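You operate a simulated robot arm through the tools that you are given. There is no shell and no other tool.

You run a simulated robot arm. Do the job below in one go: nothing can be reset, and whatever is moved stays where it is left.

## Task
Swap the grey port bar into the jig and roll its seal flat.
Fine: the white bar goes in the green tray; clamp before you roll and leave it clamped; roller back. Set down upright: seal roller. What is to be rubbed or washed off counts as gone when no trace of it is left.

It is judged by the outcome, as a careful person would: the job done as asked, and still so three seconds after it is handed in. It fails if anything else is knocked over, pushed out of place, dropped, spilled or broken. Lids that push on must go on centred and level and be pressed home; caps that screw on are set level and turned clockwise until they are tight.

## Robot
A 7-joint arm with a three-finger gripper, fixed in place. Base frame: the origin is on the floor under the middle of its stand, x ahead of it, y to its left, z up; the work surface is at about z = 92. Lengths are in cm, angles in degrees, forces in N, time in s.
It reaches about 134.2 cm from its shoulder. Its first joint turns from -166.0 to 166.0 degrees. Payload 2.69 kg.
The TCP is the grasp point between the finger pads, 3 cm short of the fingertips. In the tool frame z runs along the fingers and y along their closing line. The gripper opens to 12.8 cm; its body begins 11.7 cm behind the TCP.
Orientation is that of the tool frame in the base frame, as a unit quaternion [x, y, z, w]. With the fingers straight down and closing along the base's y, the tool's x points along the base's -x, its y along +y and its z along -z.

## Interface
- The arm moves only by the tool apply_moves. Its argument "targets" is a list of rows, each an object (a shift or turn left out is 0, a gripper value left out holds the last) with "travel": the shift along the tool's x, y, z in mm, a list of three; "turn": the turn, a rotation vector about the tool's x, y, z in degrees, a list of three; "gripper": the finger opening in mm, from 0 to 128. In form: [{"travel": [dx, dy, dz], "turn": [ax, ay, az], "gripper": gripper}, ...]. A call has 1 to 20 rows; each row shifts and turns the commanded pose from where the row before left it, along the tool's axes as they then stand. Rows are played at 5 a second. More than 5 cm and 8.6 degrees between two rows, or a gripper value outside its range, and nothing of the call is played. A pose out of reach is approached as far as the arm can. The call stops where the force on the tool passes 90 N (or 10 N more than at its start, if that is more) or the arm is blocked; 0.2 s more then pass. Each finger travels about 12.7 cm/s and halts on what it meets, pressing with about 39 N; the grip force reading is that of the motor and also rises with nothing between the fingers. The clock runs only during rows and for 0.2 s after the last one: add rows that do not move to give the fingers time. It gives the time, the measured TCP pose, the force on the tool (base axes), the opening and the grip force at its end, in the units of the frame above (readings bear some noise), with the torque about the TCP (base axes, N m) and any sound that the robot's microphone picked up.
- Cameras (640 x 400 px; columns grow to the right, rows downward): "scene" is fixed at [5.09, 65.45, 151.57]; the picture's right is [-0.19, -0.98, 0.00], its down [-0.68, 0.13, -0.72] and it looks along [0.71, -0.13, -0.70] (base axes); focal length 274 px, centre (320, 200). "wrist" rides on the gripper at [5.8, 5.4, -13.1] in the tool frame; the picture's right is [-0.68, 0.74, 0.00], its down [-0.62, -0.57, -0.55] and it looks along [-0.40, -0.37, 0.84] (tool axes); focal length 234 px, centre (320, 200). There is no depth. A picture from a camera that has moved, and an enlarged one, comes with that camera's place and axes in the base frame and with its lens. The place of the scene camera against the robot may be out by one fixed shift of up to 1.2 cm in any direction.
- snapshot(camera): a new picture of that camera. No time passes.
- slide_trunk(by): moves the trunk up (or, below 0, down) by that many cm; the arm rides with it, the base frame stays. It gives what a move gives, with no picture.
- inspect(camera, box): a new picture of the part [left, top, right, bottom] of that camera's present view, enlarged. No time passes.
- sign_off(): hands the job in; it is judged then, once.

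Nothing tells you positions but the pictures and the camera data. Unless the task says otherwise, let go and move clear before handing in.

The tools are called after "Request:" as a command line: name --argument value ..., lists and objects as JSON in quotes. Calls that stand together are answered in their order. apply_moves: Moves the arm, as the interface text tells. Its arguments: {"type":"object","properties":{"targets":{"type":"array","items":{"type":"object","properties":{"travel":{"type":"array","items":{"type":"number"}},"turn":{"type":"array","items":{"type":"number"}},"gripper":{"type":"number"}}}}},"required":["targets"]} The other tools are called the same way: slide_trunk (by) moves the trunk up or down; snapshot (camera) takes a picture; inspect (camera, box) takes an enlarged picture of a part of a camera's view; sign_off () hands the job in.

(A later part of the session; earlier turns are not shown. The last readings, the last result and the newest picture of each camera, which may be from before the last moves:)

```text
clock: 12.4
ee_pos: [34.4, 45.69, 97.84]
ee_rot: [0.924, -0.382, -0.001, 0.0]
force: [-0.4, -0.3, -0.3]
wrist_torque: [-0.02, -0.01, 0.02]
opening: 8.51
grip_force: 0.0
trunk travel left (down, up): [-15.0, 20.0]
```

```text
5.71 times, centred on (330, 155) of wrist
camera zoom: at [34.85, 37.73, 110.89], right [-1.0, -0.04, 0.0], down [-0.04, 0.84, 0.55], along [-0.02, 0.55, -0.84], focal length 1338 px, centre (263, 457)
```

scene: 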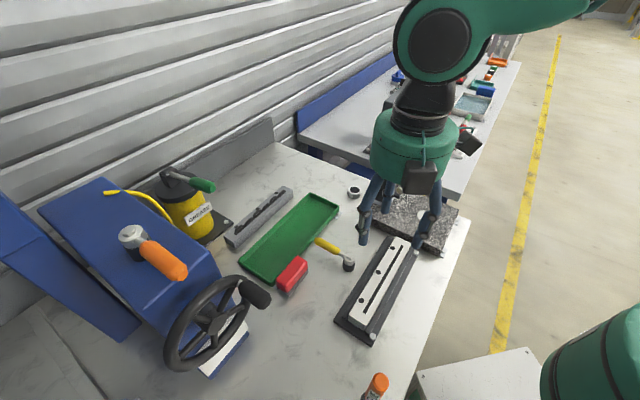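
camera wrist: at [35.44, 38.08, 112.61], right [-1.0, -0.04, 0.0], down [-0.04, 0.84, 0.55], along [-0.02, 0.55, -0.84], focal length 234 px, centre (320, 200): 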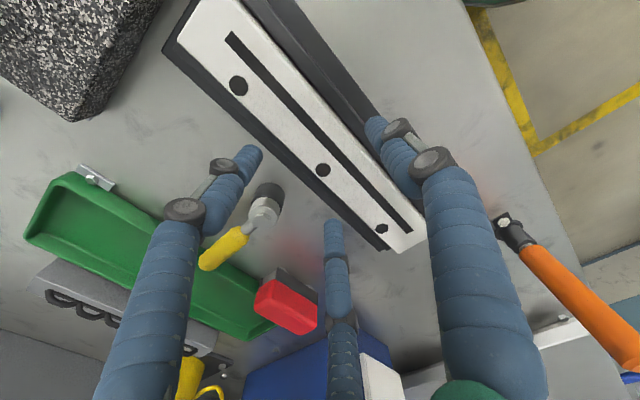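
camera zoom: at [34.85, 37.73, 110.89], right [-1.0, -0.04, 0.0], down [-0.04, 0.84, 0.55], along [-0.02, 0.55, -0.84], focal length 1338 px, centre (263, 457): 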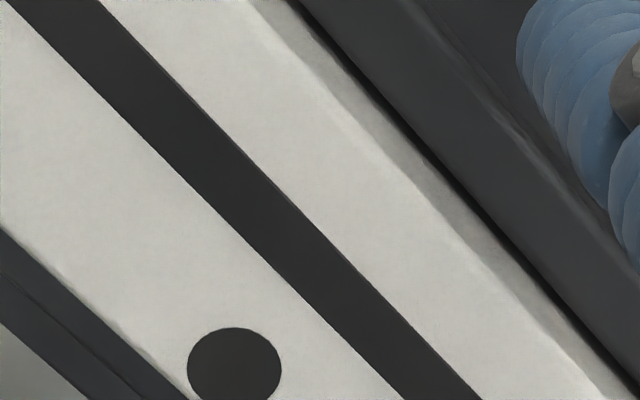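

No rail contact yet. The image shows the bar sits 3 mm off for simultaneous closing, so I correct that and continue down.

Request:
apply_moves --targets '[{"travel": [0, -3, 0]}, {"travel": [0, 0, 2]}, {}, {}]'

Request:
inspect --camera "wrist" --box '[290, 120, 370, 190]'

Request:
inspect --camera "wrist" --box '[220, 120, 300, 190]'

Request:
inspect --camera "wrist" --box '[310, 190, 380, 250]'

```text
clock: 13.4
ee_pos: [34.65, 45.95, 97.65]
ee_rot: [0.925, -0.381, 0.0, 0.0]
force: [0.7, -0.5, -0.2]
wrist_torque: [0.01, -0.03, 0.0]
opening: 8.47
grip_force: 0.2
trunk travel left (down, up): [-15.0, 20.0]
```

```text
5.71 times, centred on (330, 155) of wrist
camera zoom: at [35.02, 37.95, 110.76], right [-1.0, -0.04, 0.0], down [-0.04, 0.84, 0.55], along [-0.02, 0.55, -0.84], focal length 1338 px, centre (263, 457)
```

zoom: 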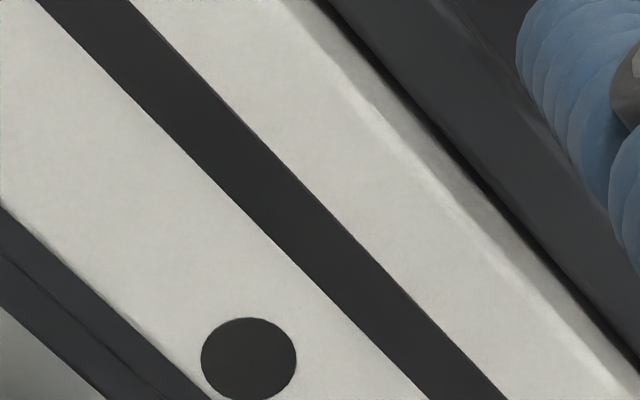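

```text
5.71 times, centred on (260, 155) of wrist
camera zoom: at [35.02, 37.95, 110.76], right [-1.0, -0.04, 0.0], down [-0.04, 0.84, 0.55], along [-0.02, 0.55, -0.84], focal length 1338 px, centre (663, 457)
```

zoom: 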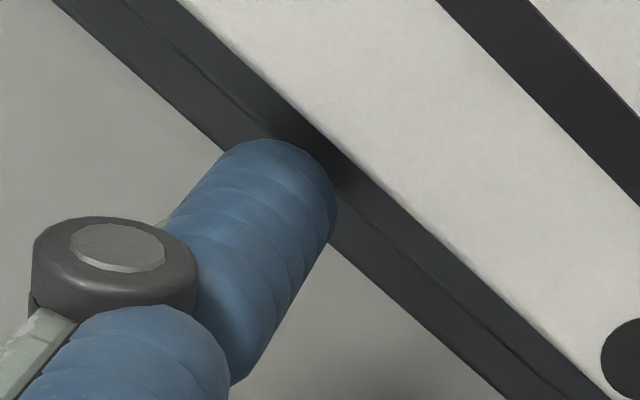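

```text
6.67 times, centred on (345, 220) of wrist
camera zoom: at [35.02, 37.95, 110.76], right [-1.0, -0.04, 0.0], down [-0.04, 0.84, 0.55], along [-0.02, 0.55, -0.84], focal length 1561 px, centre (153, 67)
```

zoom: 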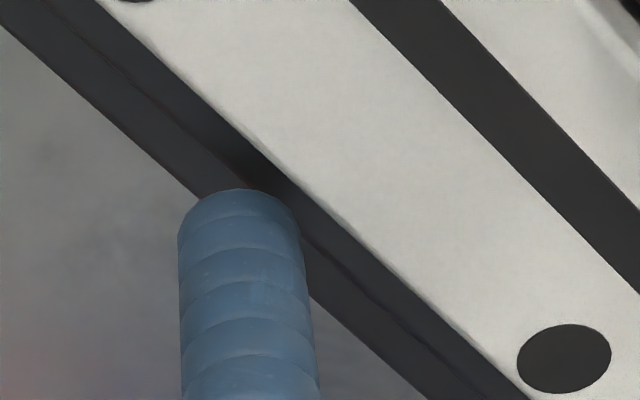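

The contact shadows show the fingertips right above the rails and beside the bar. Closing the grip.

Request:
apply_moves --targets '[{"gripper": 70}, {"gripper": 60}, {"gripper": 50}, {"gripper": 40}, {}, {}]'

Request:
inspect --camera "wrist" --box '[230, 80, 430, 260]'

Request:
inspect --camera "scene" --box '[340, 210, 420, 300]'

```text
clock: 14.8
ee_pos: [34.7, 45.89, 97.72]
ee_rot: [0.924, -0.382, -0.001, 0.0]
force: [-0.9, 0.0, 2.1]
wrist_torque: [-0.12, 0.16, -0.1]
opening: 5.7
grip_force: 38.3
trunk travel left (down, up): [-15.0, 20.0]
```

```text
2.22 times, centred on (330, 170) of wrist
camera zoom: at [35.01, 37.94, 110.76], right [-1.0, -0.04, 0.0], down [-0.04, 0.84, 0.55], along [-0.02, 0.55, -0.84], focal length 520 px, centre (298, 267)
```

zoom: 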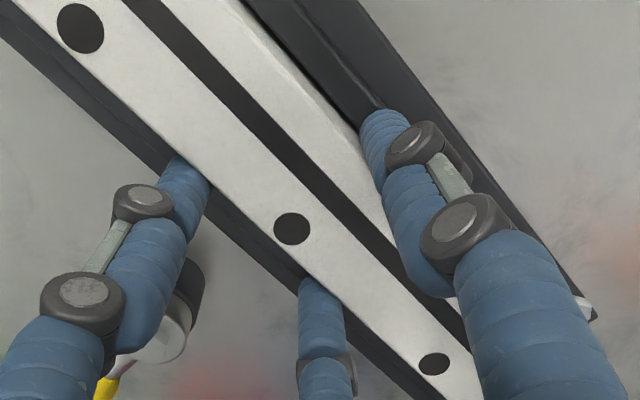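

```text
4.44 times, centred on (380, 255) of scene
camera zoom: at [5.09, 65.45, 151.57], right [-0.19, -0.98, 0.0], down [-0.68, 0.13, -0.72], along [0.71, -0.13, -0.7], focal length 1218 px, centre (53, -44)
```

zoom: 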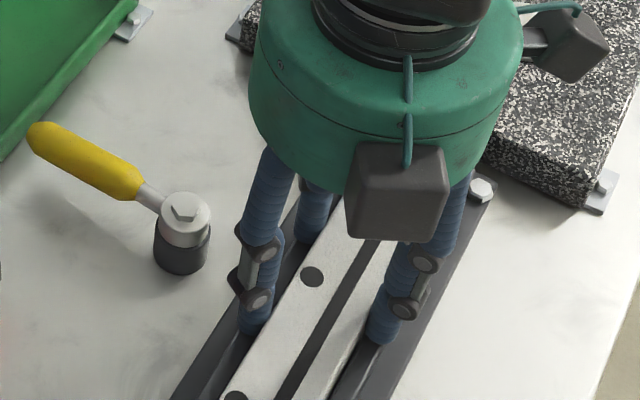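

The grip closed at 5.7 cm, just as predicted, so all three fingers are on the bar. Lifting gently to see whether it comes free (i.e. unclamped).

Request:
apply_moves --targets '[{"travel": [0, 0, -3]}, {"travel": [0, 0, -4]}, {"travel": [0, 0, -5]}, {}]'

Request:
inspect --camera "scene" --box '[320, 200, 440, 350]'

Request:
inspect --camera "wrist" --box '[150, 0, 450, 260]'

```text
clock: 15.8
ee_pos: [34.64, 45.83, 99.03]
ee_rot: [0.924, -0.382, 0.0, 0.0]
force: [0.1, 0.4, -2.8]
wrist_torque: [0.04, 0.01, 0.01]
opening: 5.71
grip_force: 39.5
trunk travel left (down, up): [-15.0, 20.0]
```

```text
2.67 times, centred on (380, 275) of scene
camera zoom: at [5.09, 65.45, 151.57], right [-0.19, -0.98, 0.0], down [-0.68, 0.13, -0.72], along [0.71, -0.13, -0.7], focal length 731 px, centre (160, 0)
```

zoom: 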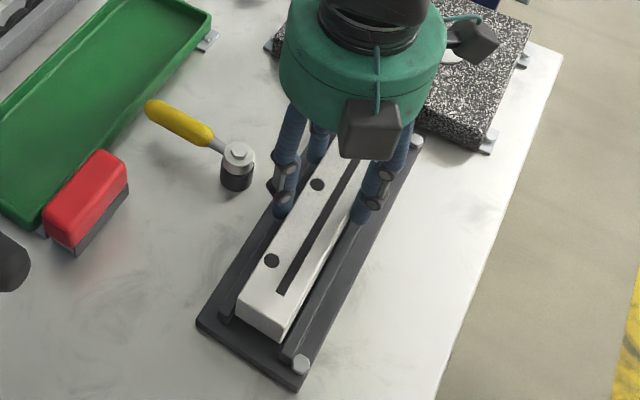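

```text
1.54 times, centred on (300, 130) of wrist
camera zoom: at [35.05, 37.93, 111.98], right [-1.0, -0.04, 0.0], down [-0.04, 0.84, 0.55], along [-0.02, 0.55, -0.84], focal length 360 px, centre (351, 308)
```

zoom: 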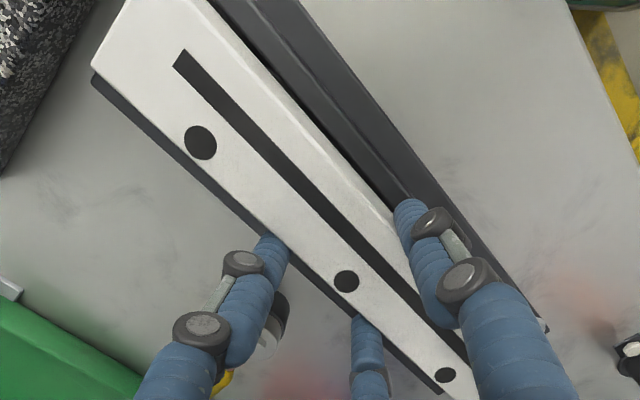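

It lifts freely and weighs about 0.3 kg, so the lever position pointing away from the jig is the open position. Raising and carrying the white bar over to the green tray.

Request:
apply_moves --targets '[{"travel": [0, 0, -30]}, {"travel": [0, 0, -35]}, {"travel": [0, 0, -35]}, {"travel": [0, -33, 0]}, {"travel": [0, -33, 0]}, {"travel": [0, -33, 0]}, {"travel": [0, -33, 0]}, {"travel": [0, -33, 0]}, {"travel": [0, -33, 0]}, {"travel": [0, -33, 0]}, {"travel": [2, -34, 0]}, {}, {}]'

Request:
snapshot --camera "wrist"

Request:
snapshot --camera "scene"

```text
clock: 18.6
ee_pos: [53.57, 64.65, 109.15]
ee_rot: [0.924, -0.382, 0.0, 0.0]
force: [-0.7, 0.4, -1.5]
wrist_torque: [0.02, -0.04, 0.0]
opening: 5.68
grip_force: 39.3
trunk travel left (down, up): [-15.0, 20.0]
```

```text
taken
camera wrist: at [53.94, 56.84, 122.18], right [-1.0, -0.04, 0.0], down [-0.04, 0.84, 0.55], along [-0.02, 0.55, -0.84], focal length 234 px, centre (320, 200)
```

wrist: 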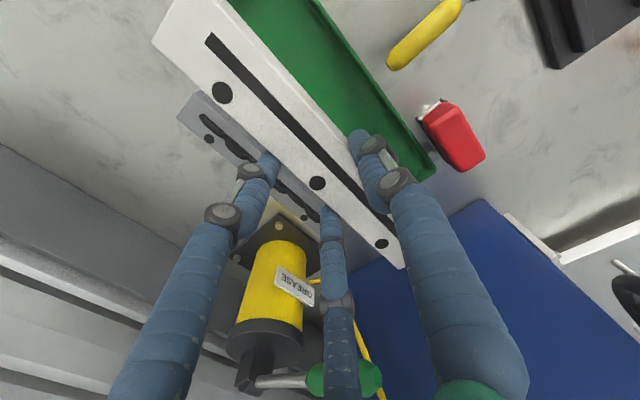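

```text
taken
```

scene: 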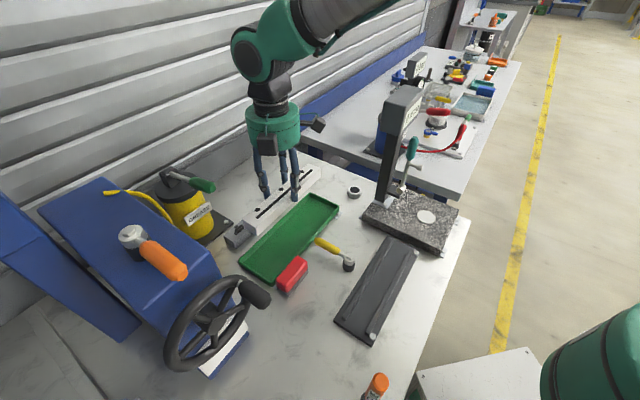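

Bar is above the tray, roughly centred (bar r≈82.7 vs tray 82.0). Lowering to just above the tray floor and checking.

Request:
apply_moves --targets '[{"travel": [0, 0, 30]}, {"travel": [0, 0, 30]}, {"travel": [0, 0, 30]}, {}]'

Request:
snapshot --camera "wrist"

Request:
inspect --camera "scene" --box '[210, 130, 380, 310]'

```text
clock: 19.6
ee_pos: [53.63, 64.75, 99.94]
ee_rot: [0.924, -0.382, -0.001, 0.0]
force: [1.0, -0.6, -2.6]
wrist_torque: [0.0, -0.02, 0.0]
opening: 5.68
grip_force: 39.1
trunk travel left (down, up): [-15.0, 20.0]
```

```text
taken
camera wrist: at [54.15, 56.75, 112.92], right [-1.0, -0.04, 0.0], down [-0.04, 0.84, 0.55], along [-0.02, 0.55, -0.84], focal length 234 px, centre (320, 200)
```

wrist: 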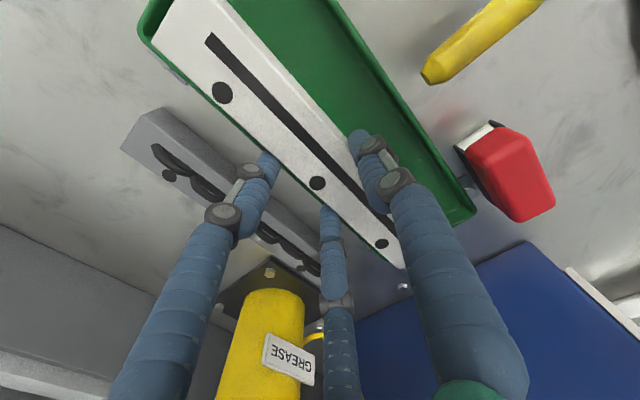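

```text
2.22 times, centred on (295, 220) of scene
camera zoom: at [5.09, 65.45, 151.57], right [-0.19, -0.98, 0.0], down [-0.68, 0.13, -0.72], along [0.71, -0.13, -0.7], focal length 609 px, centre (376, 156)
```

zoom: 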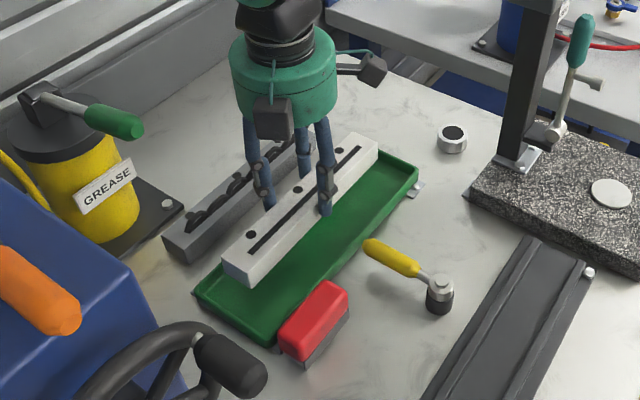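

Request:
inspect --camera "wrist" --box '[120, 0, 300, 180]'

Request:
inspect --camera "scene" --box '[290, 180, 350, 230]'

Request:
inspect --camera "wrist" --box '[420, 80, 570, 230]'

```text
2.22 times, centred on (210, 90) of wrist
camera zoom: at [54.15, 56.75, 112.92], right [-1.0, -0.04, 0.0], down [-0.04, 0.84, 0.55], along [-0.02, 0.55, -0.84], focal length 520 px, centre (564, 444)
```

zoom: 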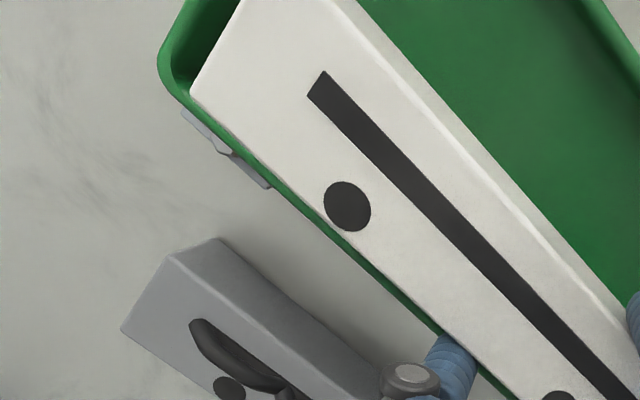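

```text
8.00 times, centred on (320, 205) of scene
camera zoom: at [5.09, 65.45, 151.57], right [-0.19, -0.98, 0.0], down [-0.68, 0.13, -0.72], along [0.71, -0.13, -0.7], focal length 2192 px, centre (320, 160)
```

zoom: 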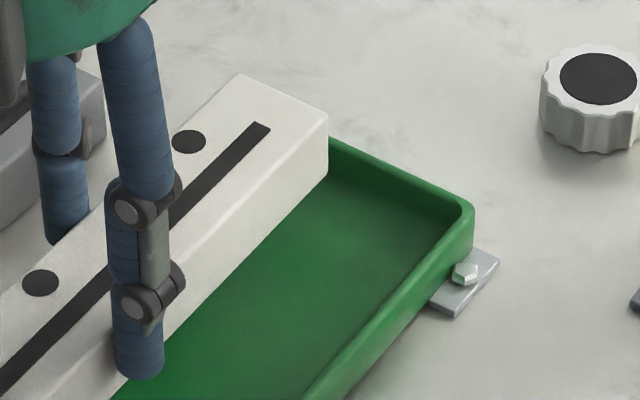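

```text
2.67 times, centred on (495, 155) of wrist
camera zoom: at [54.15, 56.75, 112.92], right [-1.0, -0.04, 0.0], down [-0.04, 0.84, 0.55], along [-0.02, 0.55, -0.84], focal length 624 px, centre (-147, 320)
```

zoom: 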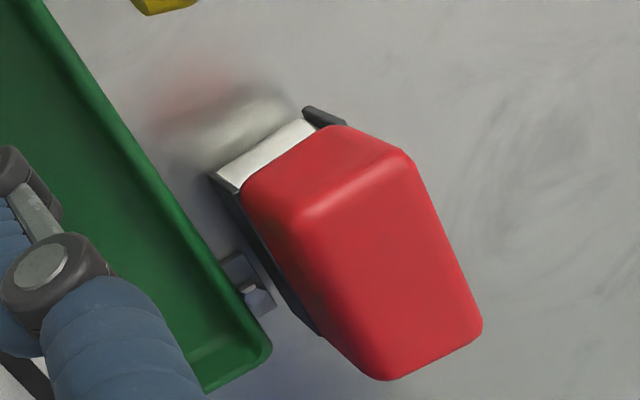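

Now it's clear: the red item has a white roller between two side plates, so it is the seal roller. I'll shift the bar 9 mm toward the tray's middle and lower it in.

Request:
apply_moves --targets '[{"travel": [0, 9, 0]}, {"travel": [0, 0, 8]}, {"travel": [0, 0, 8]}, {"travel": [0, 0, 4]}, {}]'

Request:
inspect --camera "scene" --box '[210, 130, 380, 310]'

Request:
snapshot --camera "wrist"

```text
clock: 20.8
ee_pos: [53.04, 63.95, 97.84]
ee_rot: [0.924, -0.382, 0.0, 0.0]
force: [-0.8, 0.5, -2.0]
wrist_torque: [0.02, 0.01, 0.04]
opening: 5.69
grip_force: 38.8
trunk travel left (down, up): [-15.0, 20.0]
```

```text
2.22 times, centred on (295, 220) of scene
camera zoom: at [5.09, 65.45, 151.57], right [-0.19, -0.98, 0.0], down [-0.68, 0.13, -0.72], along [0.71, -0.13, -0.7], focal length 609 px, centre (376, 156)
```

zoom: 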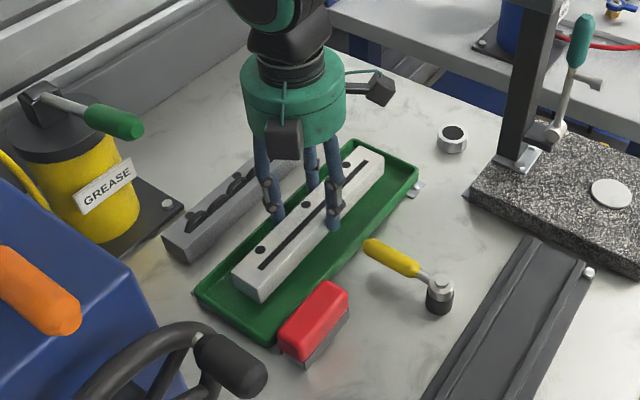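

```text
taken
camera wrist: at [53.43, 56.03, 110.97], right [-1.0, -0.04, 0.0], down [-0.04, 0.84, 0.55], along [-0.02, 0.55, -0.84], focal length 234 px, centre (320, 200)
```

wrist: 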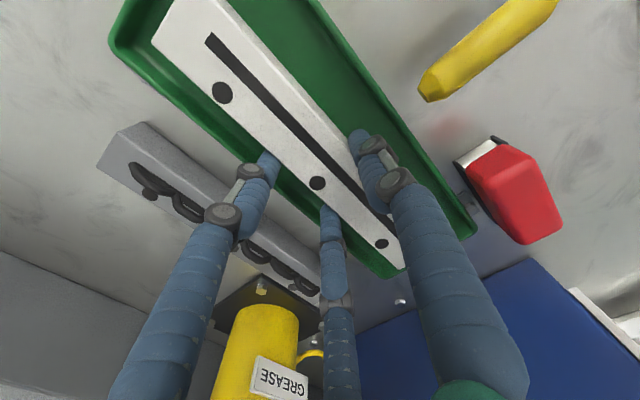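

Nicely inside the tray walls. Lowering in small steps until it touches the floor.

Request:
apply_moves --targets '[{"travel": [0, 0, 3]}, {"travel": [0, 0, 2]}, {}]'

Request:
apply_moves --targets '[{"travel": [0, 0, 2]}, {}]'

```text
clock: 21.6
ee_pos: [52.95, 64.02, 97.27]
ee_rot: [0.924, -0.383, 0.0, 0.0]
force: [0.5, 0.3, -2.2]
wrist_torque: [0.01, 0.0, 0.02]
opening: 5.69
grip_force: 39.3
trunk travel left (down, up): [-15.0, 20.0]
```

```text
clock: 22.2
ee_pos: [52.97, 63.92, 97.19]
ee_rot: [0.924, -0.382, 0.0, 0.0]
force: [-0.7, -0.3, -2.6]
wrist_torque: [0.01, -0.03, 0.03]
opening: 5.7
grip_force: 39.3
trunk travel left (down, up): [-15.0, 20.0]
```

Request:
apply_moves --targets '[{"travel": [0, 0, 2]}, {}]'

Request:
apply_moves --targets '[{"travel": [0, 0, 2]}, {}]'

```text
clock: 22.8
ee_pos: [53.0, 63.87, 96.99]
ee_rot: [0.924, -0.381, 0.0, 0.0]
force: [-0.3, -0.2, -2.6]
wrist_torque: [-0.01, -0.02, 0.07]
opening: 5.7
grip_force: 39.4
trunk travel left (down, up): [-15.0, 20.0]
```

```text
clock: 23.4
ee_pos: [52.93, 63.86, 96.97]
ee_rot: [0.924, -0.382, 0.0, -0.001]
force: [-3.7, -2.9, 15.5]
wrist_torque: [-0.65, 0.26, -0.04]
opening: 5.68
grip_force: 38.6
trunk travel left (down, up): [-15.0, 20.0]
```

Contact with the floor (15 N). Easing off 1 mm, opening just enough to release, and rising.

Request:
apply_moves --targets '[{"travel": [0, 0, -1]}, {"gripper": 62}, {"gripper": 68}, {}, {}]'

Request:
inspect --camera "wrist" --box '[200, 60, 480, 280]'

Request:
inspect --camera "scene" --box '[220, 150, 360, 300]'

```text
clock: 24.6
ee_pos: [52.96, 63.86, 96.9]
ee_rot: [0.924, -0.382, 0.0, -0.001]
force: [-0.1, -0.3, -0.2]
wrist_torque: [-0.01, 0.03, -0.01]
opening: 6.79
grip_force: 0.1
trunk travel left (down, up): [-15.0, 20.0]
```

```text
1.82 times, centred on (340, 170) of wrist
camera zoom: at [53.35, 55.93, 109.95], right [-1.0, -0.04, 0.0], down [-0.04, 0.84, 0.55], along [-0.02, 0.55, -0.84], focal length 426 px, centre (284, 254)
```

zoom: 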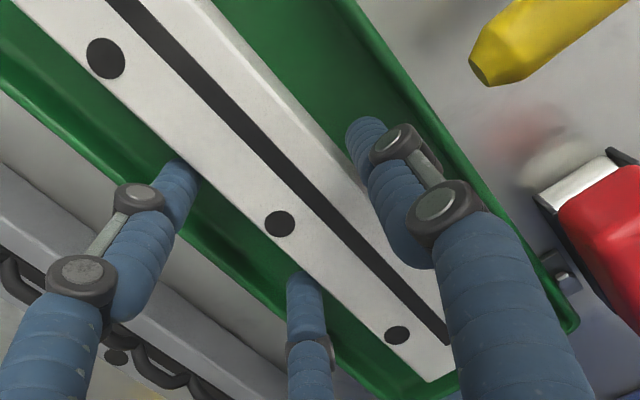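

```text
2.67 times, centred on (290, 225) of scene
camera zoom: at [5.09, 65.45, 151.57], right [-0.19, -0.98, 0.0], down [-0.68, 0.13, -0.72], along [0.71, -0.13, -0.7], focal length 731 px, centre (400, 133)
```

zoom: 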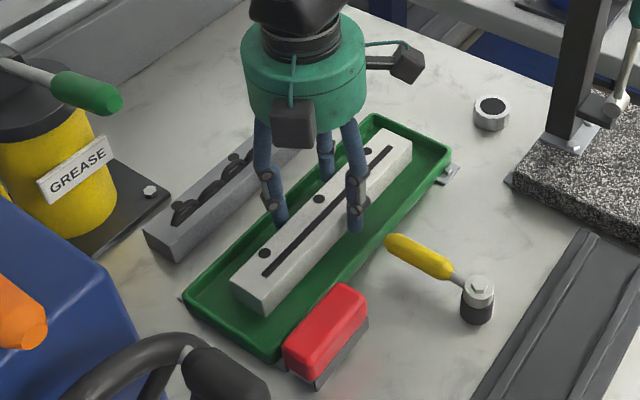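

The white bar is lying in the tray. Rising and moving over the grey bar with the fingers opened.

Request:
apply_moves --targets '[{"travel": [0, 0, -20]}, {"travel": [0, 0, -35]}, {"travel": [0, 0, -40], "gripper": 85}, {"travel": [0, -40, 0]}, {"travel": [0, -40, 0]}, {"travel": [0, -40, 0]}, {}, {}]'

Request:
snapshot --camera "wrist"

Request:
snapshot --camera "scene"

```text
clock: 26.4
ee_pos: [61.59, 72.52, 106.45]
ee_rot: [0.924, -0.382, 0.0, 0.0]
force: [0.0, 0.6, 0.5]
wrist_torque: [0.02, -0.02, -0.01]
opening: 8.49
grip_force: 0.1
trunk travel left (down, up): [-15.0, 20.0]
```

```text
taken
camera wrist: at [61.96, 64.52, 119.47], right [-1.0, -0.04, 0.0], down [-0.04, 0.83, 0.55], along [-0.02, 0.55, -0.84], focal length 234 px, centre (320, 200)
```

wrist: 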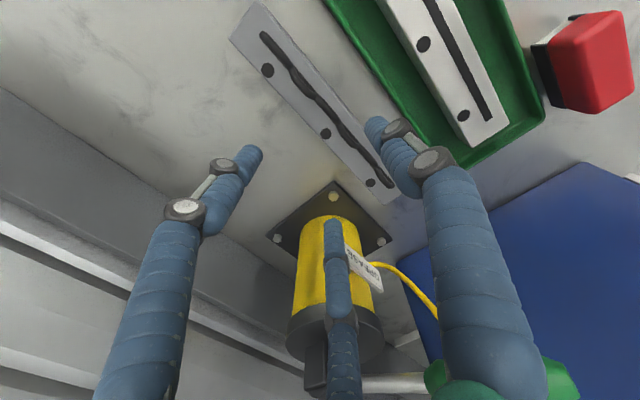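

```text
taken
```

scene: 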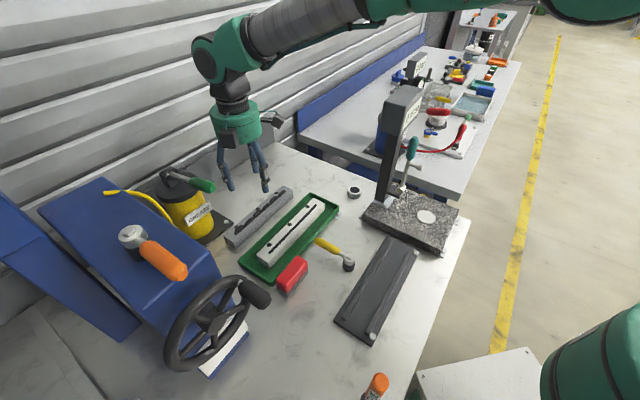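

Request:
inspect --camera "wrist" --box '[220, 0, 320, 90]'

Request:
inspect --camera "wrist" --box '[310, 120, 410, 210]'

Request:
inspect --camera "wrist" --box '[240, 280, 620, 400]'

Request:
inspect --camera "scene" --box '[140, 90, 300, 260]'

```text
4.44 times, centred on (270, 45) of wrist
camera zoom: at [61.96, 64.52, 119.47], right [-1.0, -0.04, 0.0], down [-0.04, 0.83, 0.55], along [-0.02, 0.55, -0.84], focal length 1041 px, centre (542, 889)
```

zoom: 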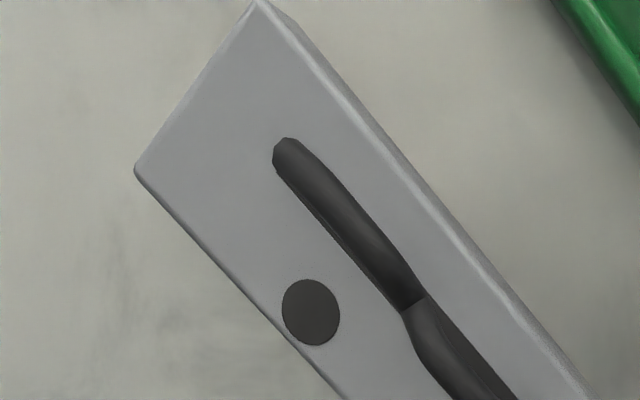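

```text
4.44 times, centred on (360, 165) of wrist
camera zoom: at [61.96, 64.52, 119.47], right [-1.0, -0.04, 0.0], down [-0.04, 0.83, 0.55], along [-0.02, 0.55, -0.84], focal length 1041 px, centre (142, 356)
```

zoom: 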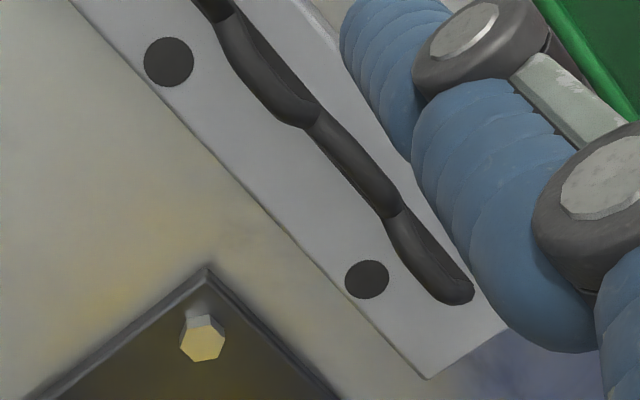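

```text
1.68 times, centred on (430, 340) of wrist
camera zoom: at [61.96, 64.52, 119.47], right [-1.0, -0.04, 0.0], down [-0.04, 0.83, 0.55], along [-0.02, 0.55, -0.84], focal length 394 px, centre (135, -36)
```

zoom: 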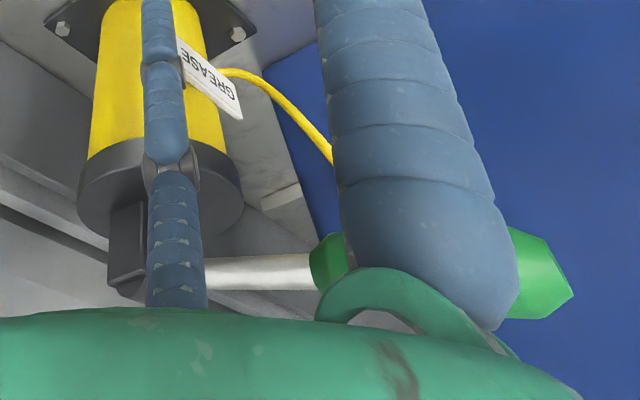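

```text
2.35 times, centred on (220, 175) of scene
camera zoom: at [5.09, 65.45, 151.57], right [-0.19, -0.98, 0.0], down [-0.68, 0.13, -0.72], along [0.71, -0.13, -0.7], focal length 645 px, centre (555, 259)
```

zoom: 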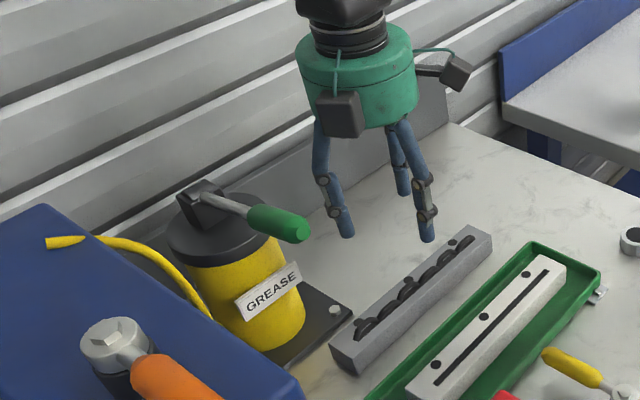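

Grey bar: centre r≈92.9 (i.e. about (60.2, 71.2)), parallel to the tool, and the pump handle is well clear. Aligning and lowering.

Request:
apply_moves --targets '[{"travel": [0, 10, 0]}, {"travel": [0, 0, 25]}, {"travel": [0, 0, 25]}, {"travel": [0, 0, 20]}, {}, {}]'

Request:
inspect --camera "wrist" --box '[290, 120, 370, 190]'

Request:
inspect --camera "wrist" --box '[200, 40, 440, 260]'

Request:
inspect --camera "scene" --box '[180, 130, 310, 270]'

```text
clock: 27.8
ee_pos: [60.92, 71.61, 99.23]
ee_rot: [0.924, -0.382, 0.0, -0.001]
force: [0.5, 0.3, -0.2]
wrist_torque: [0.05, 0.01, 0.01]
opening: 8.5
grip_force: 0.0
trunk travel left (down, up): [-15.0, 20.0]
```

```text
5.71 times, centred on (330, 155) of wrist
camera zoom: at [61.24, 63.65, 112.42], right [-1.0, -0.04, 0.0], down [-0.04, 0.84, 0.55], along [-0.02, 0.55, -0.84], focal length 1338 px, centre (263, 457)
```

zoom: 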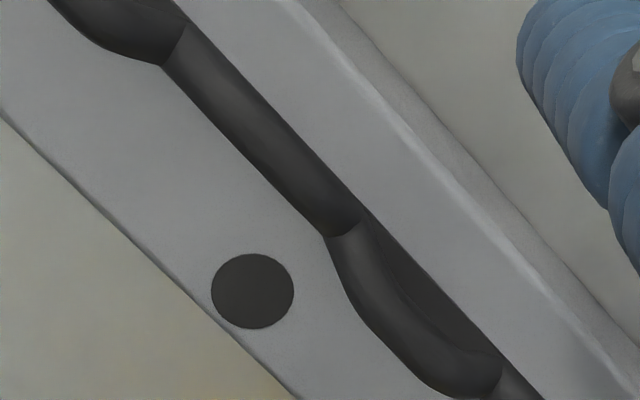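

```text
1.82 times, centred on (320, 150) of wrist
camera zoom: at [61.24, 63.65, 112.42], right [-1.0, -0.04, 0.0], down [-0.04, 0.84, 0.55], along [-0.02, 0.55, -0.84], focal length 426 px, centre (320, 291)
```

zoom: 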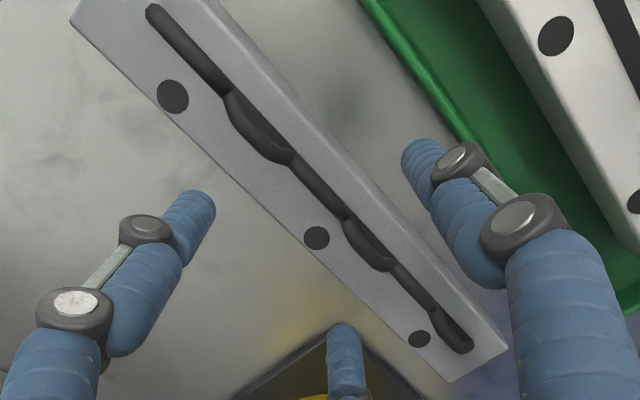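

```text
2.86 times, centred on (245, 200) of scene
camera zoom: at [5.09, 65.45, 151.57], right [-0.19, -0.98, 0.0], down [-0.68, 0.13, -0.72], along [0.71, -0.13, -0.7], focal length 783 px, centre (534, 200)
```

zoom: 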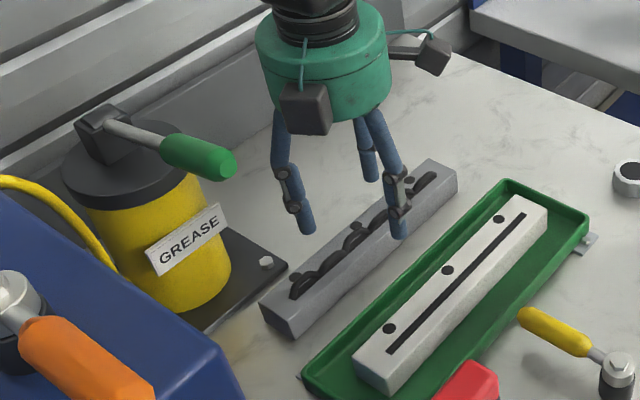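

Request:
apply_moves --targets '[{"travel": [-3, -3, 0]}, {"travel": [0, 0, 12]}, {"travel": [0, 0, 12]}, {"travel": [0, 0, 2]}, {}, {}]'

Request:
inspect --camera "wrist" --box '[290, 120, 370, 190]'

Request:
inspect --camera "wrist" --box '[200, 40, 440, 260]'

Request:
inspect --camera "scene" --box '[220, 170, 310, 260]'

```text
clock: 29.2
ee_pos: [60.72, 72.19, 96.85]
ee_rot: [0.924, -0.382, 0.0, 0.0]
force: [0.2, 0.0, -0.7]
wrist_torque: [0.0, 0.04, 0.0]
opening: 8.5
grip_force: 0.0
trunk travel left (down, up): [-15.0, 20.0]
```

```text
5.71 times, centred on (330, 155) of wrist
camera zoom: at [61.09, 64.23, 109.88], right [-1.0, -0.04, 0.0], down [-0.04, 0.84, 0.55], along [-0.02, 0.55, -0.84], focal length 1338 px, centre (263, 457)
```

zoom: 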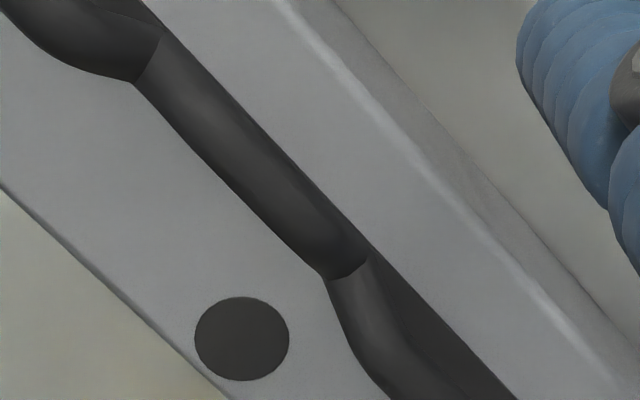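

```text
1.82 times, centred on (320, 150) of wrist
camera zoom: at [61.09, 64.23, 109.88], right [-1.0, -0.04, 0.0], down [-0.04, 0.84, 0.55], along [-0.02, 0.55, -0.84], focal length 426 px, centre (320, 291)
```

zoom: 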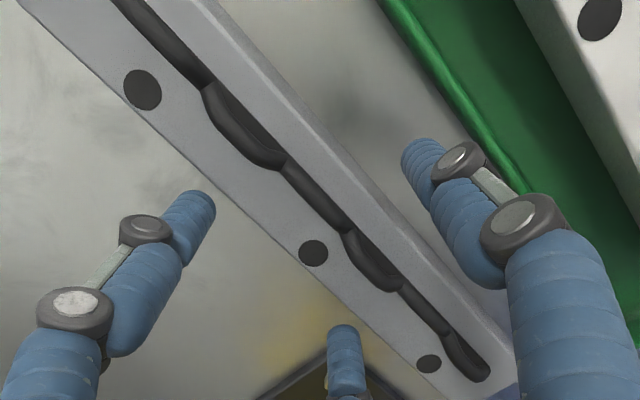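

```text
4.44 times, centred on (265, 215) of scene
camera zoom: at [5.09, 65.45, 151.57], right [-0.19, -0.98, 0.0], down [-0.68, 0.13, -0.72], along [0.71, -0.13, -0.7], focal length 1218 px, centre (564, 133)
```

zoom: 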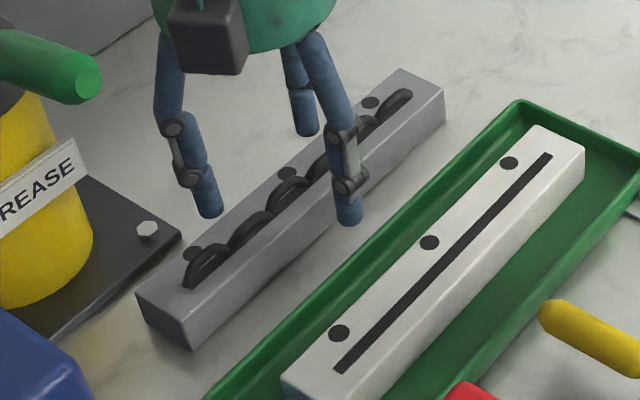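

Bar is centred between the fingers in the same relation as the white one was. Going down 1.5 mm and closing.

Request:
apply_moves --targets '[{"travel": [0, 0, 1.5]}, {"gripper": 70}, {"gripper": 60}, {"gripper": 50}, {"gripper": 40}, {}, {}]'

Request:
inspect --camera "wrist" --box '[290, 120, 370, 190]'

Request:
inspect --camera "wrist" --box '[230, 80, 430, 260]'

```text
clock: 30.8
ee_pos: [60.74, 72.18, 96.71]
ee_rot: [0.924, -0.382, 0.0, 0.0]
force: [-1.3, -0.4, 1.5]
wrist_torque: [-0.08, 0.08, -0.07]
opening: 5.71
grip_force: 38.9
trunk travel left (down, up): [-15.0, 20.0]
```

```text
5.71 times, centred on (330, 155) of wrist
camera zoom: at [61.07, 64.2, 109.75], right [-1.0, -0.04, 0.0], down [-0.04, 0.84, 0.55], along [-0.02, 0.55, -0.84], focal length 1338 px, centre (263, 457)
```

zoom: 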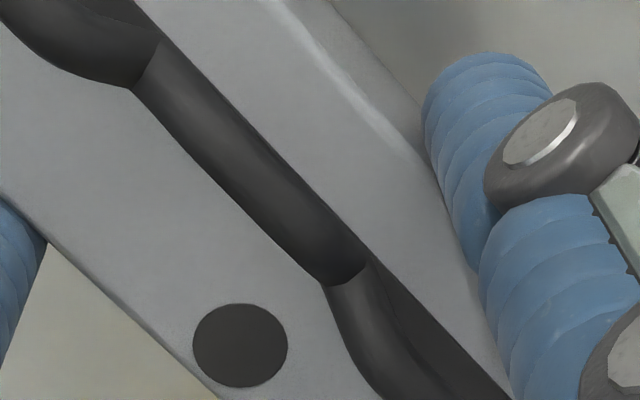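

```text
2.22 times, centred on (330, 170) of wrist
camera zoom: at [61.07, 64.2, 109.75], right [-1.0, -0.04, 0.0], down [-0.04, 0.84, 0.55], along [-0.02, 0.55, -0.84], focal length 520 px, centre (298, 267)
```

zoom: 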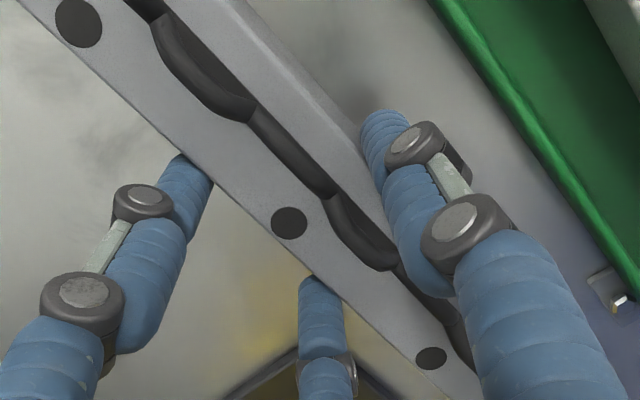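

Grip is equivalent to the white bar's (hole positions match within ~1–2 mm). Lifting and carrying it back over the jig along the same path.

Request:
apply_moves --targets '[{"travel": [0, 0, -10]}, {"travel": [0, 0, -20]}, {"travel": [0, 0, -30]}, {"travel": [0, 0, -30]}, {"travel": [0, 0, -25]}, {}]'

Request:
snapshot --camera "wrist"

Request:
snapshot --camera "scene"

```text
clock: 32.2
ee_pos: [60.64, 72.18, 108.15]
ee_rot: [0.924, -0.382, -0.001, -0.001]
force: [0.5, -0.1, -2.6]
wrist_torque: [-0.01, 0.01, 0.01]
opening: 5.69
grip_force: 39.4
trunk travel left (down, up): [-15.0, 20.0]
```

```text
taken
camera wrist: at [61.04, 64.16, 121.15], right [-1.0, -0.04, 0.0], down [-0.04, 0.84, 0.55], along [-0.02, 0.55, -0.84], focal length 234 px, centre (320, 200)
```

wrist: 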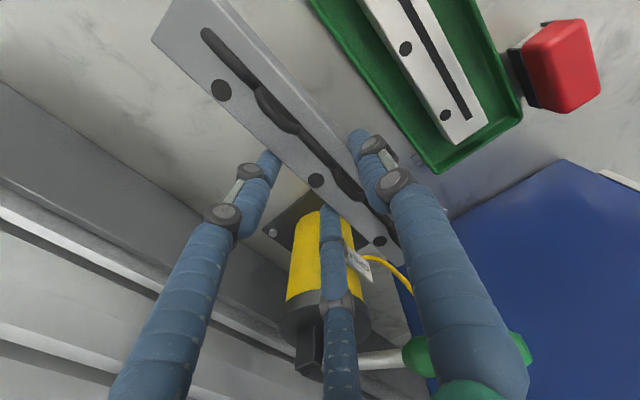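

```text
taken
```

scene: 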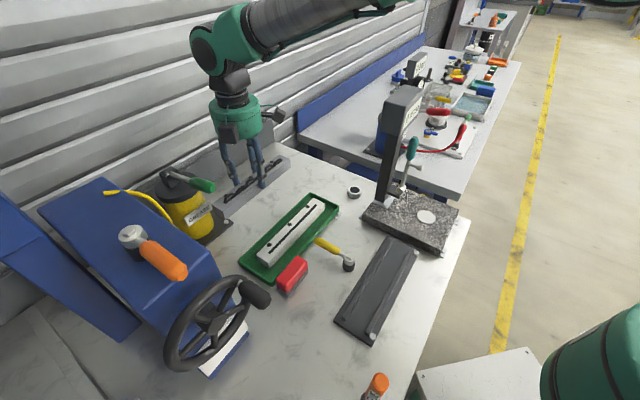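

Request:
apply_moves --targets '[{"travel": [0, 20, 0]}, {"travel": [0, 30, 0]}, {"travel": [0, 32, 0]}, {"travel": [0, 32, 0]}, {"travel": [0, 32, 0]}, {"travel": [0, 32, 0]}, {"travel": [0, 32, 0]}, {"travel": [0, 32, 0]}, {"travel": [0, 32, 0]}, {"travel": [0, 32, 0]}, {"travel": [0, 32, 0]}, {"travel": [1.4, 20, 0]}, {"travel": [0, 12, 0]}, {}, {}, {}]'

Request:
snapshot --camera "wrist"

Request:
inspect --camera "scene" --box '[310, 160, 470, 350]'

```text
clock: 35.6
ee_pos: [34.42, 45.72, 108.03]
ee_rot: [0.924, -0.382, 0.001, 0.0]
force: [-0.4, -0.4, -2.2]
wrist_torque: [0.03, 0.01, 0.01]
opening: 5.67
grip_force: 39.1
trunk travel left (down, up): [-15.0, 20.0]
```

```text
taken
camera wrist: at [34.85, 37.81, 121.07], right [-1.0, -0.04, 0.0], down [-0.04, 0.84, 0.55], along [-0.02, 0.55, -0.84], focal length 234 px, centre (320, 200)
```

wrist: 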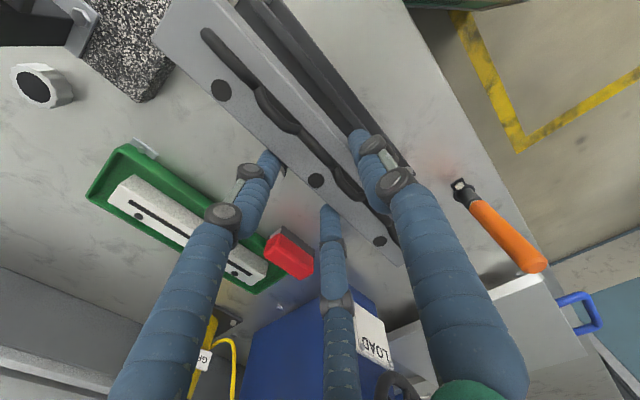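

```text
2.11 times, centred on (390, 255) of scene
camera zoom: at [5.09, 65.45, 151.57], right [-0.19, -0.98, 0.0], down [-0.68, 0.13, -0.72], along [0.71, -0.13, -0.7], focal length 577 px, centre (173, 84)
```

zoom: 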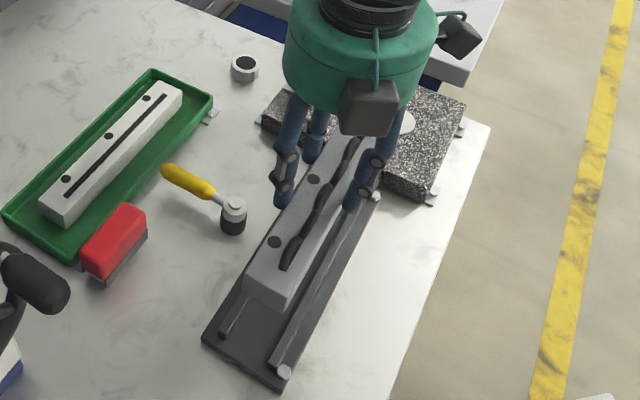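

Request:
apply_moves --targets '[{"travel": [0, -2.2, 20]}, {"travel": [0, 0, 25]}, {"travel": [0, 0, 25]}, {"travel": [0, 0, 8]}, {}, {}]'

Request:
snapshot --camera "wrist"

Request:
inspect --camera "wrist" --box '[150, 0, 300, 150]'

Request:
inspect --camera "scene" --box '[325, 260, 405, 350]'

```text
clock: 37.0
ee_pos: [34.84, 45.91, 100.29]
ee_rot: [0.924, -0.382, 0.0, 0.0]
force: [-0.7, -0.1, -1.6]
wrist_torque: [0.03, 0.0, 0.03]
opening: 5.69
grip_force: 38.9
trunk travel left (down, up): [-15.0, 20.0]
```

```text
taken
camera wrist: at [35.28, 37.97, 113.41], right [-1.0, -0.04, 0.0], down [-0.04, 0.84, 0.55], along [-0.02, 0.55, -0.84], focal length 234 px, centre (320, 200)
```

wrist: 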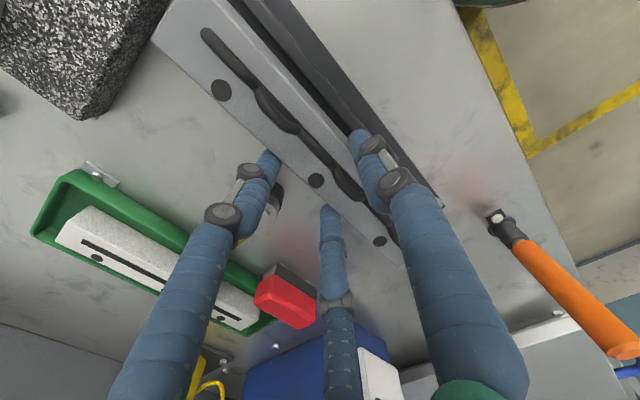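

```text
2.67 times, centred on (225, 75) of wrist
camera zoom: at [35.28, 37.97, 113.41], right [-1.0, -0.04, 0.0], down [-0.04, 0.84, 0.55], along [-0.02, 0.55, -0.84], focal length 624 px, centre (573, 533)
```

zoom: 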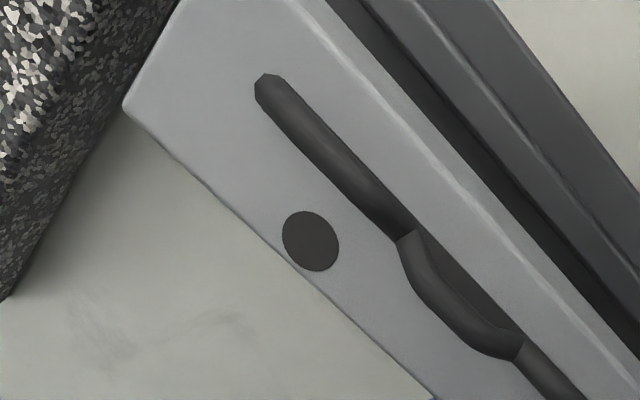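

```text
4.44 times, centred on (365, 305) of scene
camera zoom: at [5.09, 65.45, 151.57], right [-0.19, -0.98, 0.0], down [-0.68, 0.13, -0.72], along [0.71, -0.13, -0.7], focal length 1218 px, centre (120, -267)
```

zoom: 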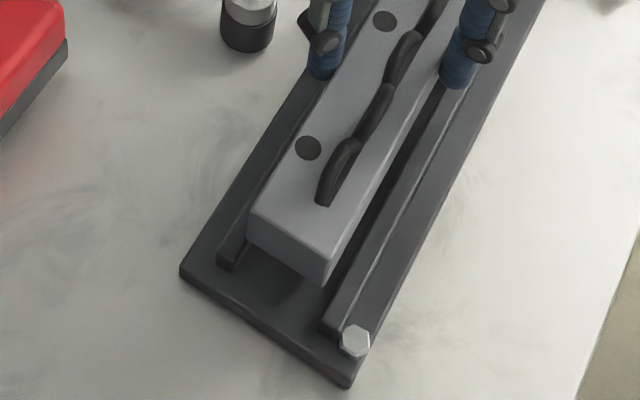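

A small position drift (2 mm) crept in during descent; correcting it and continuing slowly toward the slot.

Request:
apply_moves --targets '[{"travel": [-1.5, 2, 0]}, {"travel": [0, 0, 5]}, {}, {}]'

Request:
inspect --camera "wrist" --box '[150, 0, 300, 150]'

Request:
inspect --camera "scene" --box '[325, 260, 405, 350]'

```text
clock: 38.0
ee_pos: [34.59, 45.79, 99.79]
ee_rot: [0.924, -0.382, 0.001, 0.0]
force: [-0.4, 0.1, -2.3]
wrist_torque: [0.0, -0.01, 0.0]
opening: 5.68
grip_force: 38.6
trunk travel left (down, up): [-15.0, 20.0]
```

```text
2.67 times, centred on (225, 75) of wrist
camera zoom: at [35.04, 37.97, 112.87], right [-1.0, -0.04, 0.0], down [-0.04, 0.84, 0.55], along [-0.02, 0.55, -0.84], focal length 624 px, centre (573, 533)
```

zoom: 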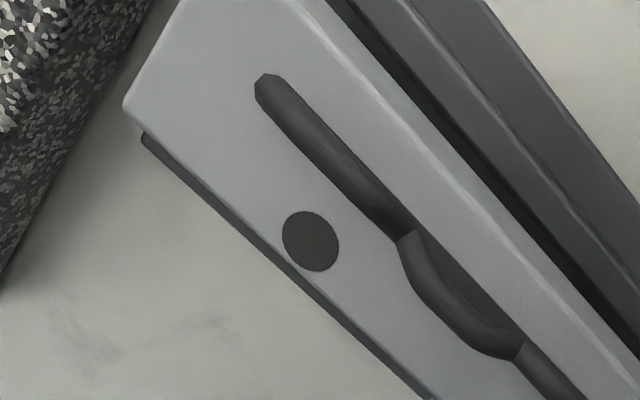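

```text
4.44 times, centred on (365, 305) of scene
camera zoom: at [5.09, 65.45, 151.57], right [-0.19, -0.98, 0.0], down [-0.68, 0.13, -0.72], along [0.71, -0.13, -0.7], focal length 1218 px, centre (120, -267)
```

zoom: 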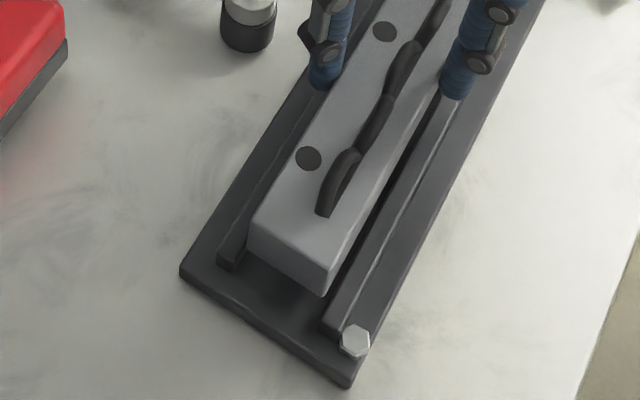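

Back on target to within half a millimetre. Lowering into the slot in small steps while watching force.

Request:
apply_moves --targets '[{"travel": [0, 0, 4]}, {"travel": [0, 0, 4]}, {}]'

Request:
inspect --camera "wrist" --box '[150, 0, 300, 150]'

Request:
inspect --camera "scene" --box '[325, 260, 405, 350]'

```text
clock: 38.8
ee_pos: [34.63, 45.91, 99.12]
ee_rot: [0.924, -0.382, 0.0, 0.0]
force: [0.0, -0.5, -2.8]
wrist_torque: [0.01, 0.01, 0.01]
opening: 5.71
grip_force: 39.6
trunk travel left (down, up): [-15.0, 20.0]
```

```text
2.67 times, centred on (225, 75) of wrist
camera zoom: at [35.08, 37.95, 112.16], right [-1.0, -0.04, 0.0], down [-0.04, 0.84, 0.55], along [-0.02, 0.55, -0.84], focal length 624 px, centre (573, 533)
```

zoom: 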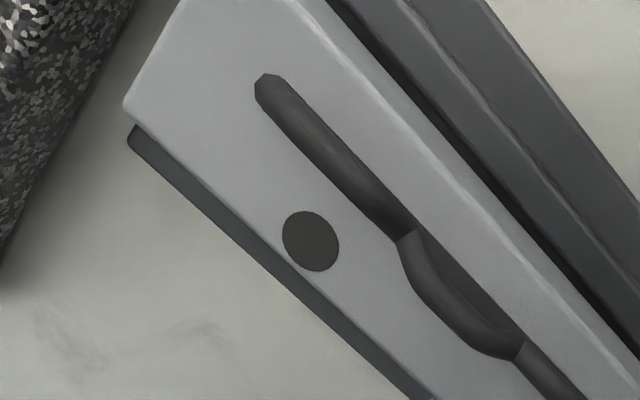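

```text
4.44 times, centred on (365, 305) of scene
camera zoom: at [5.09, 65.45, 151.57], right [-0.19, -0.98, 0.0], down [-0.68, 0.13, -0.72], along [0.71, -0.13, -0.7], focal length 1218 px, centre (120, -267)
```

zoom: 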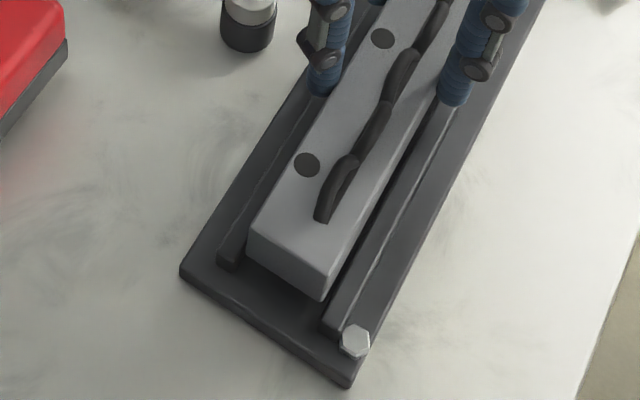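

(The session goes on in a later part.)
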